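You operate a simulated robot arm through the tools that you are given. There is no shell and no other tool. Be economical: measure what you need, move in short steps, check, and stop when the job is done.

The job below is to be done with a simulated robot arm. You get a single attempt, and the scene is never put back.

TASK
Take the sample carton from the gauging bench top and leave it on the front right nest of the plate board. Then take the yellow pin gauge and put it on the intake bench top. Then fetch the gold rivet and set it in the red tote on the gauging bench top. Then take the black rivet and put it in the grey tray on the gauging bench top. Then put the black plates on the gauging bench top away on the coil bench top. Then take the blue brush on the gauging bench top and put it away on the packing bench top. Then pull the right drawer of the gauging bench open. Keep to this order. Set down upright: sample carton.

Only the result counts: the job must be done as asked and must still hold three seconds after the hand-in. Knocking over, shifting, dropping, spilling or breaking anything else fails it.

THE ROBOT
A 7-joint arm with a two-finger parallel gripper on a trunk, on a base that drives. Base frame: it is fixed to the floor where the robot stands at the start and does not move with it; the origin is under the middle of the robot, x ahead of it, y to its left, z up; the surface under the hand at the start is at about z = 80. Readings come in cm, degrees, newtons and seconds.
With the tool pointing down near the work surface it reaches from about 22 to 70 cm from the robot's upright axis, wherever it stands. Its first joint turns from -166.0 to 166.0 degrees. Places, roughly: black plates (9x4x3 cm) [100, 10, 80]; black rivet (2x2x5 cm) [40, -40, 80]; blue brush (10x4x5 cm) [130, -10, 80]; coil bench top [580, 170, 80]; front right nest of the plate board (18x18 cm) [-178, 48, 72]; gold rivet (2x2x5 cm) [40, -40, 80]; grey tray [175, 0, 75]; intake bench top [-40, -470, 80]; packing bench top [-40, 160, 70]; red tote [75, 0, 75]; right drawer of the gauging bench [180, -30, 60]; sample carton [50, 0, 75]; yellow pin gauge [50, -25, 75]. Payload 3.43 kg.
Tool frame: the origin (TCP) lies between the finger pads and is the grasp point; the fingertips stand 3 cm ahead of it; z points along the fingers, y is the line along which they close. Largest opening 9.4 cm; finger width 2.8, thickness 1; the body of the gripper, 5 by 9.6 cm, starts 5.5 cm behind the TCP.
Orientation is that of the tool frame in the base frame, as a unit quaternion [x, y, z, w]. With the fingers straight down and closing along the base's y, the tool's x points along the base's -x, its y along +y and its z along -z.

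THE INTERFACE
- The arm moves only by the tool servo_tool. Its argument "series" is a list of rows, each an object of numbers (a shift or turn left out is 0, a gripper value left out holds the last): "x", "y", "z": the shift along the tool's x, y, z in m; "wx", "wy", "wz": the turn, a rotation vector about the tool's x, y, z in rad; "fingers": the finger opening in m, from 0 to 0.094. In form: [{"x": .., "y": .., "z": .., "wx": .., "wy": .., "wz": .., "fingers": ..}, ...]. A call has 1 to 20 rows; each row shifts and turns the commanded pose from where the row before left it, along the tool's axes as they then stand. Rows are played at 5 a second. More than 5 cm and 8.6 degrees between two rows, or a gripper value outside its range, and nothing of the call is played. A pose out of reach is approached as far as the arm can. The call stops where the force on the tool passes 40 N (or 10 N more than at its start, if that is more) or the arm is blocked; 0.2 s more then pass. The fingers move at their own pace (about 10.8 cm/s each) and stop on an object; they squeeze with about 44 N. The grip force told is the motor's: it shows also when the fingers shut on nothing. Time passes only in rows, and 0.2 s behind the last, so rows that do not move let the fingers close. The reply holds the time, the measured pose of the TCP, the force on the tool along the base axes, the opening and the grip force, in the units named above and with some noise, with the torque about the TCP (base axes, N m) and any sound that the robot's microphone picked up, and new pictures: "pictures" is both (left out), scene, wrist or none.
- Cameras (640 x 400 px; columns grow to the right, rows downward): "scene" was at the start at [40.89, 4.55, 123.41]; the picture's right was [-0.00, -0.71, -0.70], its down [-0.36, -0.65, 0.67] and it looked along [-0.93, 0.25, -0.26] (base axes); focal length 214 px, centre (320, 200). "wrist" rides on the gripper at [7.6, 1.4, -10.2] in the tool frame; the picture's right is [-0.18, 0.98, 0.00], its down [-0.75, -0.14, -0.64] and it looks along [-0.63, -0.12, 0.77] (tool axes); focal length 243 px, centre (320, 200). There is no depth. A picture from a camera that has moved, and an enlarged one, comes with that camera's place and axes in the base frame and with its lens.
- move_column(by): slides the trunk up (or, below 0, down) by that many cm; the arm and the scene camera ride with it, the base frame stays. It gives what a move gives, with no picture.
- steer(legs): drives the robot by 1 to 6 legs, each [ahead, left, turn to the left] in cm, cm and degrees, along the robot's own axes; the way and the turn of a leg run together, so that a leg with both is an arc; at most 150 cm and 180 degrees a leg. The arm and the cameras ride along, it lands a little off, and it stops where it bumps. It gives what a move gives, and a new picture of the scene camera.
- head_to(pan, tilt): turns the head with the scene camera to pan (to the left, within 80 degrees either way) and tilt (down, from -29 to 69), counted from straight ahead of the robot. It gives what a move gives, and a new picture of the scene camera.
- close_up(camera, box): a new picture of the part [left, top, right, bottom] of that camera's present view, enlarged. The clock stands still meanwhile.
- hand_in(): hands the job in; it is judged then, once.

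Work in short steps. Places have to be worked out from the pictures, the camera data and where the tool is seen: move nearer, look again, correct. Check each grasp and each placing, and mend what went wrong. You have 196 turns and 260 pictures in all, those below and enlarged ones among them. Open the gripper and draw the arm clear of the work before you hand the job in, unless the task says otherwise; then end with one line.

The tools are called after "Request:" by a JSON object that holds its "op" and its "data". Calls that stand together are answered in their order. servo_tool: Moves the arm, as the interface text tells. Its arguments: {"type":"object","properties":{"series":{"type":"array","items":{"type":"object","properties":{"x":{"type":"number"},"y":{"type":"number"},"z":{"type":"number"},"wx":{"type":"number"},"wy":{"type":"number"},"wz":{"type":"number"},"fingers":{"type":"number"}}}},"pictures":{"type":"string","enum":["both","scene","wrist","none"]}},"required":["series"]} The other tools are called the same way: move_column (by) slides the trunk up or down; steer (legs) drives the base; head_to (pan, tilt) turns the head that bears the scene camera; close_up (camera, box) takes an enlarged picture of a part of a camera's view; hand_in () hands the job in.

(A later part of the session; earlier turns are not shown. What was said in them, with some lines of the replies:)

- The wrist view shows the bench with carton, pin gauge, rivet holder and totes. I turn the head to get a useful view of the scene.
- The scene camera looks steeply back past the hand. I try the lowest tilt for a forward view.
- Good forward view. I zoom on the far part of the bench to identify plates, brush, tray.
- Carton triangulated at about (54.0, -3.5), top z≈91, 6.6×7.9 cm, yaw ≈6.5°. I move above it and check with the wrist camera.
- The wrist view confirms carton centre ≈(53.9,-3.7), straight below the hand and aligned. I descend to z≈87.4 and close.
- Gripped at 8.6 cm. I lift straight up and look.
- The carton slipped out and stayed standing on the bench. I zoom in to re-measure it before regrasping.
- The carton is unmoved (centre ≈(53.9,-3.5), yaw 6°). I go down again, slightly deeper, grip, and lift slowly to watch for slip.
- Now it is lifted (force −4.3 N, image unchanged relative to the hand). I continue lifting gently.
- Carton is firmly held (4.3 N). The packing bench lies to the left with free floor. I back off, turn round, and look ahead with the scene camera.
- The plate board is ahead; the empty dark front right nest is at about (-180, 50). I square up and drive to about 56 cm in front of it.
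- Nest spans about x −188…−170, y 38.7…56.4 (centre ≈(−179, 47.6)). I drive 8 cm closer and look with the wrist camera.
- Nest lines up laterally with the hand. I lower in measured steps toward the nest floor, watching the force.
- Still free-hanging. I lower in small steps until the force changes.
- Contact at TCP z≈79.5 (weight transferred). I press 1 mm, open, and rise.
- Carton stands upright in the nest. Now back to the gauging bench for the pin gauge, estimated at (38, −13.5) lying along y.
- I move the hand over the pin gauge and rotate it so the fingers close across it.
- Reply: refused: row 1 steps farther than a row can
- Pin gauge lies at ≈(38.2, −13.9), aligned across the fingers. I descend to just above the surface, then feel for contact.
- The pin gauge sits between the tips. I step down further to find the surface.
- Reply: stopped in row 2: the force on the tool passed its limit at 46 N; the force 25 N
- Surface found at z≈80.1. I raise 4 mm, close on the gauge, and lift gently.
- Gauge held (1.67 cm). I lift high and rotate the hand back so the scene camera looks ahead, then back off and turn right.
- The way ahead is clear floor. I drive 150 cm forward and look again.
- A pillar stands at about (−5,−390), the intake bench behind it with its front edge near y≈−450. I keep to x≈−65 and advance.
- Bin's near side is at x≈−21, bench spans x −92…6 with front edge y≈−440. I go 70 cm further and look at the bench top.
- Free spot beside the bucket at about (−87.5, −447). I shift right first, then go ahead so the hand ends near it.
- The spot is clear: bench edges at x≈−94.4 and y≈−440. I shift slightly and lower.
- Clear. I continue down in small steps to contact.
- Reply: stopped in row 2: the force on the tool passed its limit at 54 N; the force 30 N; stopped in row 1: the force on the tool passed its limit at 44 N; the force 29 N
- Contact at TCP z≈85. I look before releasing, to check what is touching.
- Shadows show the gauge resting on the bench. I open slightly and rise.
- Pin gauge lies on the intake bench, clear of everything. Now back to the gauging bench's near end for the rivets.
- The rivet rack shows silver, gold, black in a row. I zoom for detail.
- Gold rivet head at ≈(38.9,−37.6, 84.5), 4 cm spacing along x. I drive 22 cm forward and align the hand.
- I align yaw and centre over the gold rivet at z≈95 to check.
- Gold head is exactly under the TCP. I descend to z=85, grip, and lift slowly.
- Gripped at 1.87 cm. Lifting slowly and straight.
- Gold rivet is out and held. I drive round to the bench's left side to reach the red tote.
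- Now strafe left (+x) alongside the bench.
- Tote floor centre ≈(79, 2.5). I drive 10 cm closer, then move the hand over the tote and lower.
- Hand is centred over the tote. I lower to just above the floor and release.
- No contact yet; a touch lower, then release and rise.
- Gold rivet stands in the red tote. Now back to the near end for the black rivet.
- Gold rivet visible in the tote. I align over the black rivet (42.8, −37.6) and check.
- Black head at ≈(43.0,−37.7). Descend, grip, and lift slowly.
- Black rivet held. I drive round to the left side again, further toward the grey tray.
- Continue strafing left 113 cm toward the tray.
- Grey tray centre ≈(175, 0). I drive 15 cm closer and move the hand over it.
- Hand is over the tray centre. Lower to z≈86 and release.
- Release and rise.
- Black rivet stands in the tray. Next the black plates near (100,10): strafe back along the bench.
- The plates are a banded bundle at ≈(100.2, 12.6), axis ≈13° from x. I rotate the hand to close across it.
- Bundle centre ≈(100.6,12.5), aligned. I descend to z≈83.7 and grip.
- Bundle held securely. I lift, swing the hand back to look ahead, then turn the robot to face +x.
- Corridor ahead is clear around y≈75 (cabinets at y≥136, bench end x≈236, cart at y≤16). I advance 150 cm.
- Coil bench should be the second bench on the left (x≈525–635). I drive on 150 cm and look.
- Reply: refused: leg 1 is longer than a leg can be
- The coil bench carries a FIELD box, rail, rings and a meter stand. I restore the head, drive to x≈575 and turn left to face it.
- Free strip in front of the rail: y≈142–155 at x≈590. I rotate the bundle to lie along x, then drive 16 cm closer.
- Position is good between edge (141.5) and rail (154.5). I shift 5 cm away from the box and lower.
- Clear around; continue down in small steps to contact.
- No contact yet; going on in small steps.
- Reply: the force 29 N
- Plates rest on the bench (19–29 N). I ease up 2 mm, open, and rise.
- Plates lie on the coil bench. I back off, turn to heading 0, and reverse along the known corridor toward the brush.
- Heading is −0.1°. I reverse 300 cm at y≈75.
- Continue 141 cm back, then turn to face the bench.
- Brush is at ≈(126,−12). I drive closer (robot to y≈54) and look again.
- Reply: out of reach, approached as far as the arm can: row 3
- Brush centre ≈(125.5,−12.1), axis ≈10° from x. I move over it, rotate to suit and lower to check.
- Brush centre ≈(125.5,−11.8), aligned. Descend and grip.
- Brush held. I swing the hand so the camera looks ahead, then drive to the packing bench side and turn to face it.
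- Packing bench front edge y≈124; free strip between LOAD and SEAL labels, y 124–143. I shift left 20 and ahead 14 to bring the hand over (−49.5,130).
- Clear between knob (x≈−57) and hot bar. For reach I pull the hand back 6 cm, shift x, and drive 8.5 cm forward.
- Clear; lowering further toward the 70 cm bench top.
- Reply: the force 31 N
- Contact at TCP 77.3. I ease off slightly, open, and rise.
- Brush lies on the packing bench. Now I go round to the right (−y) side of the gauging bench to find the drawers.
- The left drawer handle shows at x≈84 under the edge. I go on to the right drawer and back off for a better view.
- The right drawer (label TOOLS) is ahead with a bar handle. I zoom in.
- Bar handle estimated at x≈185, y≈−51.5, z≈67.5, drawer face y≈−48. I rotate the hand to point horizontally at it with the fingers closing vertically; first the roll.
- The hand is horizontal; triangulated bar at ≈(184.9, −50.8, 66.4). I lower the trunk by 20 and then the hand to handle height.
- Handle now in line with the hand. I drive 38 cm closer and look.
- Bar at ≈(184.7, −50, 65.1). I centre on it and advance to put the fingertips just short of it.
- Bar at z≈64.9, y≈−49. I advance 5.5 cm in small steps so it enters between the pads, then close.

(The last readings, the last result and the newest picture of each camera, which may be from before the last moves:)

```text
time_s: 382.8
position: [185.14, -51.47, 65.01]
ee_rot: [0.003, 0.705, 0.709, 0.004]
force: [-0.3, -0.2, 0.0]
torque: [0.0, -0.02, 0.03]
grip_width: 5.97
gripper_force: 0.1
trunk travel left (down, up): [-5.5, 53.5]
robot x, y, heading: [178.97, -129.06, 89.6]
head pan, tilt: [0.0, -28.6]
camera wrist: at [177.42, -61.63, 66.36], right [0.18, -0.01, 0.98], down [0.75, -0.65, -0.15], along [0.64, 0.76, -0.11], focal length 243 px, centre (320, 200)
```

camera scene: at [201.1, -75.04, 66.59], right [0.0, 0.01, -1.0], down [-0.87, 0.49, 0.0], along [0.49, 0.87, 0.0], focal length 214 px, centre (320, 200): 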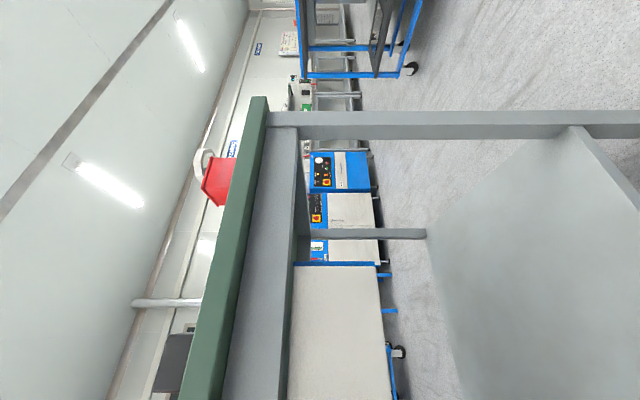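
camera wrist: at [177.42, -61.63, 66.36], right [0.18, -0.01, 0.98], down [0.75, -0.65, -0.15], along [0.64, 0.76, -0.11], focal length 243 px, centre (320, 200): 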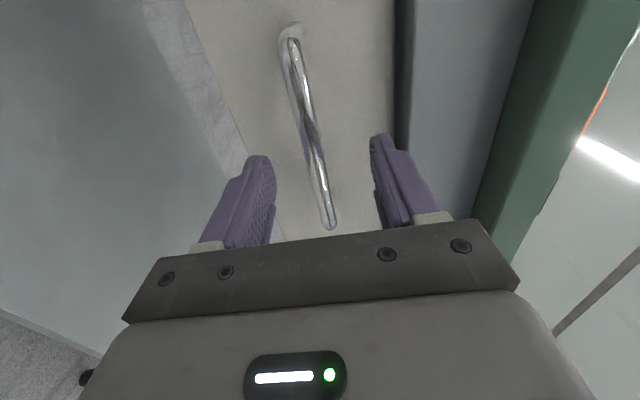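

Bar is at y≈−49.3, centred. Advance 1.2 cm more and close.

Request:
{"op": "servo_tool", "data": {"series": [{"z": 0.006}, {"z": 0.006}, {}, {"fingers": 0.0}, {}, {}, {}, {}, {}], "pictures": "wrist"}}

```text
time_s: 384.8
position: [185.01, -50.26, 64.82]
ee_rot: [0.005, 0.706, 0.708, 0.003]
force: [0.8, -8.4, -19.7]
torque: [-0.28, -0.12, -0.03]
grip_width: 1.18
gripper_force: 45.5
trunk travel left (down, up): [-5.5, 53.5]
robot x, y, heading: [178.71, -129.13, 89.7]
head pan, tilt: [0.0, -28.6]
camera wrist: at [177.36, -60.4, 66.18], right [0.19, 0.0, 0.98], down [0.75, -0.65, -0.14], along [0.64, 0.76, -0.12], focal length 243 px, centre (320, 200)
```

wrist: 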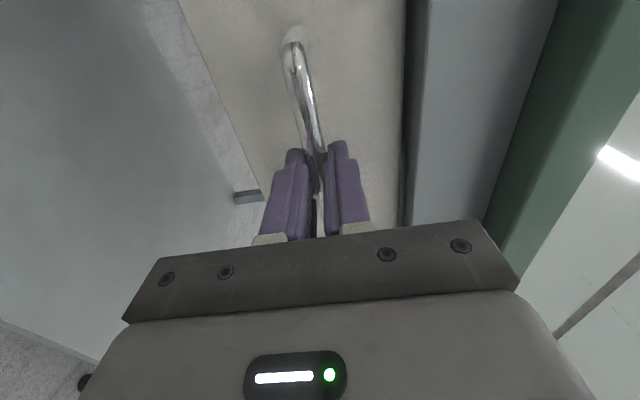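

Bar gripped (1.18 cm). I relax 2 mm downward and test a 4 cm pull with the arm.

Request:
{"op": "servo_tool", "data": {"series": [{"y": -0.002}, {"z": -0.006}, {"z": -0.01}, {"z": -0.012}, {"z": -0.012}, {}], "pictures": "wrist"}}

```text
time_s: 386.2
position: [184.87, -54.07, 64.75]
ee_rot: [0.003, 0.706, 0.709, 0.004]
force: [0.3, 1.0, -6.6]
torque: [-0.08, -0.01, 0.66]
grip_width: 1.17
gripper_force: 45.6
trunk travel left (down, up): [-5.5, 53.5]
robot x, y, heading: [179.19, -129.06, 89.8]
head pan, tilt: [0.0, -28.6]
camera wrist: at [177.35, -64.33, 66.11], right [0.18, -0.01, 0.98], down [0.75, -0.65, -0.15], along [0.64, 0.76, -0.11], focal length 243 px, centre (320, 200)
```

wrist: 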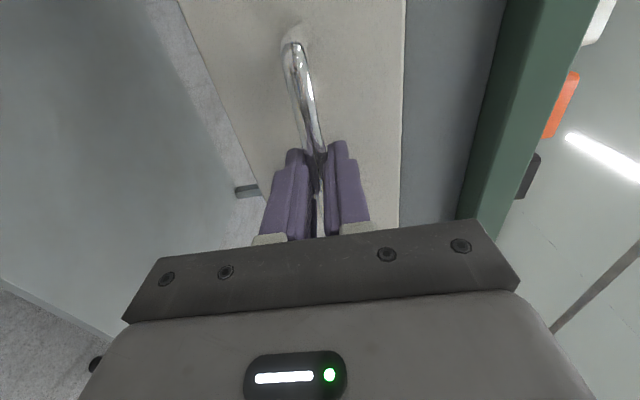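

The drawer follows easily. I pull another 18 cm with the arm.

Request:
{"op": "servo_tool", "data": {"series": [{"z": -0.012}, {"z": -0.015}, {"z": -0.015}, {"z": -0.015}, {"z": -0.015}, {"z": -0.015}, {"z": -0.015}, {"z": -0.015}, {"z": -0.015}, {"z": -0.015}, {"z": -0.015}, {"z": -0.015}, {}], "pictures": "wrist"}}

```text
time_s: 389.0
position: [185.0, -71.95, 64.7]
ee_rot: [0.006, 0.704, 0.711, 0.005]
force: [24.5, -0.5, 15.0]
torque: [0.22, -0.13, -0.37]
grip_width: 1.17
gripper_force: 45.6
trunk travel left (down, up): [-5.5, 53.5]
robot x, y, heading: [179.41, -129.11, 89.8]
head pan, tilt: [0.0, -28.6]
camera wrist: at [177.27, -82.11, 66.09], right [0.18, -0.01, 0.98], down [0.74, -0.65, -0.15], along [0.64, 0.76, -0.11], focal length 243 px, centre (320, 200)
```

wrist: 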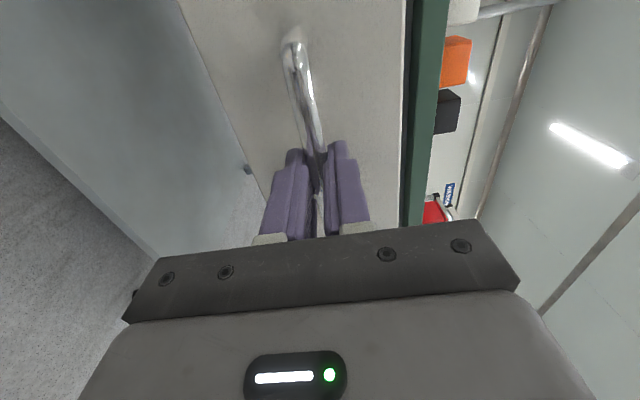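

Open ≈22 cm. I pull a few more centimetres, watching for an end stop.

Request:
{"op": "servo_tool", "data": {"series": [{"z": -0.01}, {"z": -0.01}, {"z": -0.01}, {"z": -0.01}, {"z": -0.01}, {"z": -0.01}, {}], "pictures": "wrist"}}

```text
time_s: 390.6
position: [184.75, -78.04, 64.7]
ee_rot: [0.005, 0.704, 0.711, 0.004]
force: [34.1, -0.2, 19.1]
torque: [0.25, -0.18, -0.02]
grip_width: 1.14
gripper_force: 44.8
trunk travel left (down, up): [-5.5, 53.5]
robot x, y, heading: [178.93, -128.9, 89.9]
head pan, tilt: [0.0, -28.6]
camera wrist: at [177.26, -88.21, 66.09], right [0.19, -0.01, 0.98], down [0.75, -0.65, -0.15], along [0.64, 0.76, -0.11], focal length 243 px, centre (320, 200)
```

wrist: 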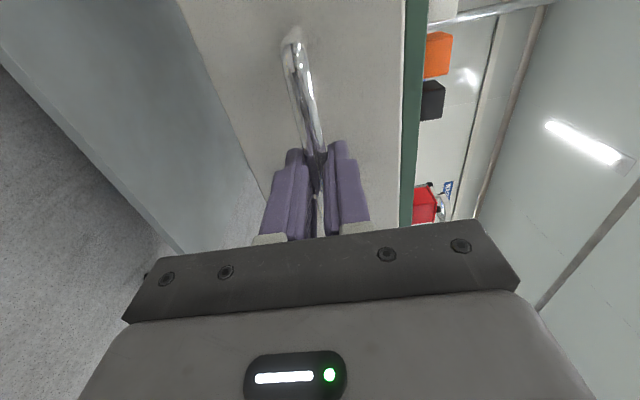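

28 cm open with some sideways force. I relax sideways and try a bit more.

Request:
{"op": "servo_tool", "data": {"series": [{"x": -0.003, "y": 0.002}, {}, {"z": -0.008}, {"z": -0.008}, {"z": -0.008}, {"z": -0.008}, {"z": -0.008}, {}], "pictures": "none"}}

```text
time_s: 392.4
position: [184.79, -81.62, 64.8]
ee_rot: [0.004, 0.705, 0.709, 0.002]
force: [-4.8, 35.7, 1.4]
torque: [0.05, -0.18, 0.17]
grip_width: 1.2
gripper_force: 44.8
trunk travel left (down, up): [-5.5, 53.5]
robot x, y, heading: [178.99, -128.96, 89.6]
head pan, tilt: [0.0, -28.6]
```

End stop reached (~31 cm open). I release the bar and back away with the base.

Request:
{"op": "servo_tool", "data": {"series": [{"z": 0.003}, {"fingers": 0.06}, {}, {}, {"z": -0.02}, {"z": -0.03}, {"z": -0.03}, {}], "pictures": "wrist"}}

Request:
{"op": "steer", "data": {"legs": [[-45, 0, 0]]}}

Request:
{"op": "servo_tool", "data": {"series": [{"wx": 0.143}, {"wx": 0.143}, {"wx": 0.143}, {"wx": 0.143}, {"wx": 0.143}, {}], "pictures": "both"}}

```text
time_s: 394.2
position: [184.69, -89.63, 64.53]
ee_rot: [0.005, 0.705, 0.709, 0.003]
force: [-0.4, 0.8, 0.4]
torque: [0.0, 0.0, 0.02]
grip_width: 6.04
gripper_force: 0.1
trunk travel left (down, up): [-5.5, 53.5]
robot x, y, heading: [178.87, -128.8, 89.8]
head pan, tilt: [0.0, -28.6]
camera wrist: at [177.15, -99.78, 65.92], right [0.19, -0.01, 0.98], down [0.75, -0.65, -0.15], along [0.64, 0.76, -0.11], focal length 243 px, centre (320, 200)
```

wrist: 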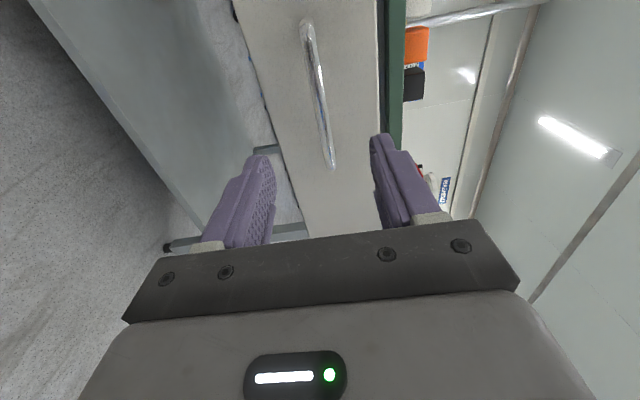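

```text
time_s: 396.9
position: [184.59, -134.41, 64.5]
ee_rot: [0.004, 0.705, 0.709, 0.004]
force: [-0.1, -0.7, -0.3]
torque: [0.0, -0.03, 0.0]
grip_width: 5.99
gripper_force: 0.1
trunk travel left (down, up): [-5.5, 53.5]
robot x, y, heading: [179.01, -174.0, 89.7]
head pan, tilt: [0.0, -28.6]
camera scene: at [199.45, -140.82, 64.48], right [0.0, 0.01, -1.0], down [-0.87, 0.49, 0.0], along [0.49, 0.87, 0.0], focal length 214 px, centre (320, 200)
```

scene: 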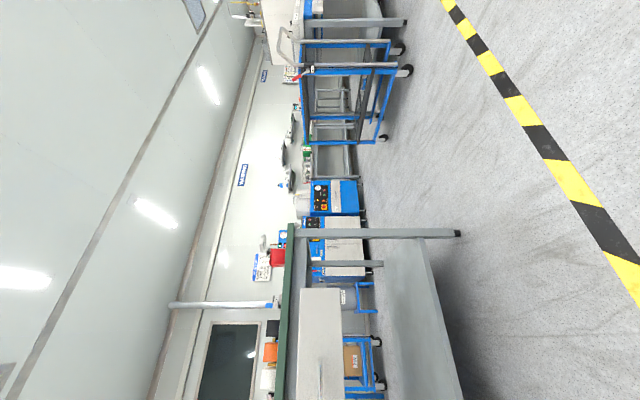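

```text
time_s: 398.3
position: [184.48, -134.36, 64.58]
ee_rot: [0.005, 0.909, 0.417, 0.001]
force: [-1.2, -0.2, 0.8]
torque: [-0.02, 0.0, 0.0]
grip_width: 6.02
gripper_force: 0.1
trunk travel left (down, up): [-5.5, 53.5]
robot x, y, heading: [178.85, -173.77, 89.8]
head pan, tilt: [0.0, -28.6]
camera scene: at [199.45, -139.26, 68.64], right [-0.01, -0.65, -0.76], down [-0.87, 0.37, -0.31], along [0.49, 0.66, -0.57], focal length 214 px, centre (320, 200)
camera wrist: at [176.92, -141.15, 72.33], right [0.19, 0.64, 0.74], down [0.75, -0.59, 0.31], along [0.64, 0.5, -0.59], focal length 243 px, centre (320, 200)
```

scene: 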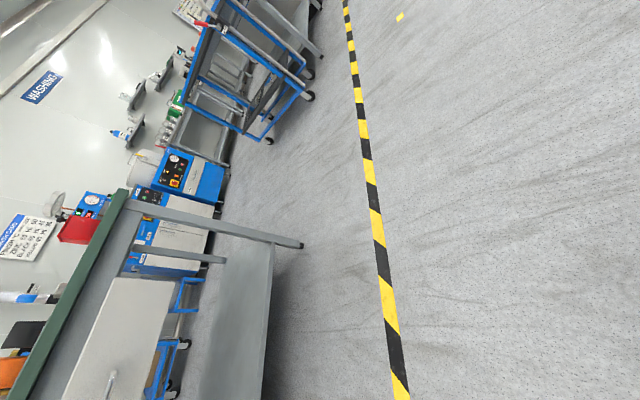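
wrist: 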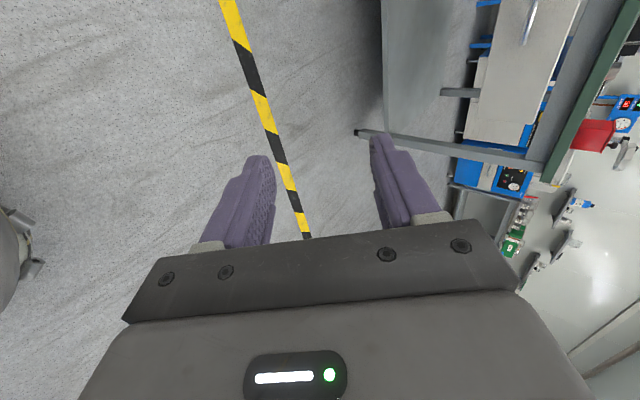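

I restore the hand to pointing down and raise the trunk to verify the drawer from above.

Request:
{"op": "servo_tool", "data": {"series": [{"wx": 0.143}, {"wx": 0.143}, {"wx": 0.143}, {"wx": 0.143}, {"wx": 0.143}, {"wx": 0.141}, {"wz": -0.143}, {"wz": -0.143}, {"wz": -0.143}, {"wz": -0.143}, {"wz": -0.143}, {"wz": -0.143}, {"wz": -0.143}, {"wz": -0.143}, {"wz": -0.143}, {"wz": -0.143}, {"wz": -0.141}, {}], "pictures": "none"}}

Request:
{"op": "move_column", "data": {"by": 35}}

Request:
{"op": "head_to", "data": {"pan": 0, "tilt": -28}}

```text
time_s: 402.1
position: [184.41, -134.43, 64.55]
ee_rot: [-0.704, 0.71, 0.002, 0.001]
force: [0.7, -0.6, 0.0]
torque: [0.0, 0.03, 0.01]
grip_width: 6.01
gripper_force: 0.1
trunk travel left (down, up): [-5.5, 53.5]
robot x, y, heading: [178.75, -173.83, 89.8]
head pan, tilt: [0.0, -28.6]
```

```text
time_s: 405.5
position: [184.47, -134.56, 99.47]
ee_rot: [-0.703, 0.711, 0.002, 0.002]
force: [0.5, 0.3, 0.2]
torque: [0.01, 0.01, -0.02]
grip_width: 6.01
gripper_force: 0.1
trunk travel left (down, up): [-40.5, 18.5]
robot x, y, heading: [178.84, -174.06, 89.8]
head pan, tilt: [0.0, -28.6]
```

```text
time_s: 406.1
position: [184.52, -134.51, 99.55]
ee_rot: [-0.703, 0.711, 0.001, 0.003]
force: [0.1, 0.3, -0.3]
torque: [0.01, 0.01, -0.02]
grip_width: 6.01
gripper_force: 0.0
trunk travel left (down, up): [-40.5, 18.5]
robot x, y, heading: [178.72, -173.94, 89.5]
head pan, tilt: [0.0, -28.0]
camera scene: at [184.63, -119.45, 105.82], right [1.0, -0.01, 0.0], down [-0.01, -0.88, -0.47], along [0.0, 0.47, -0.88], focal length 214 px, centre (320, 200)
```

scene: 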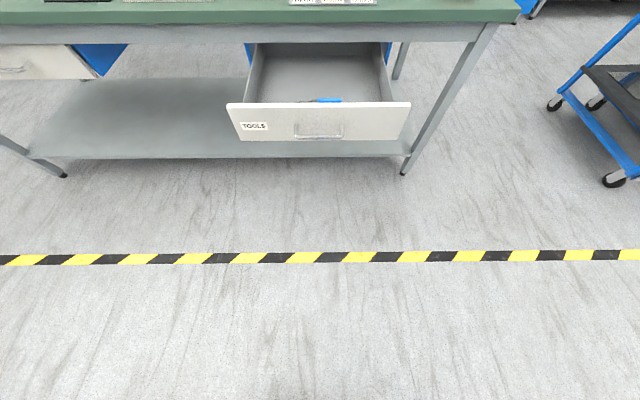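

The right drawer is fully open, the gripper is open and clear, and each earlier placing was checked in the pictures. Handing in.

Request:
{"op": "hand_in", "data": {}}

```text
The job is handed in.
```

I did all seven steps in the order given and handed the job in; I don't have the judging result. The carton slipped out of the first grip without moving or tipping. I gripped it again and it now stands upright in the front right nest.
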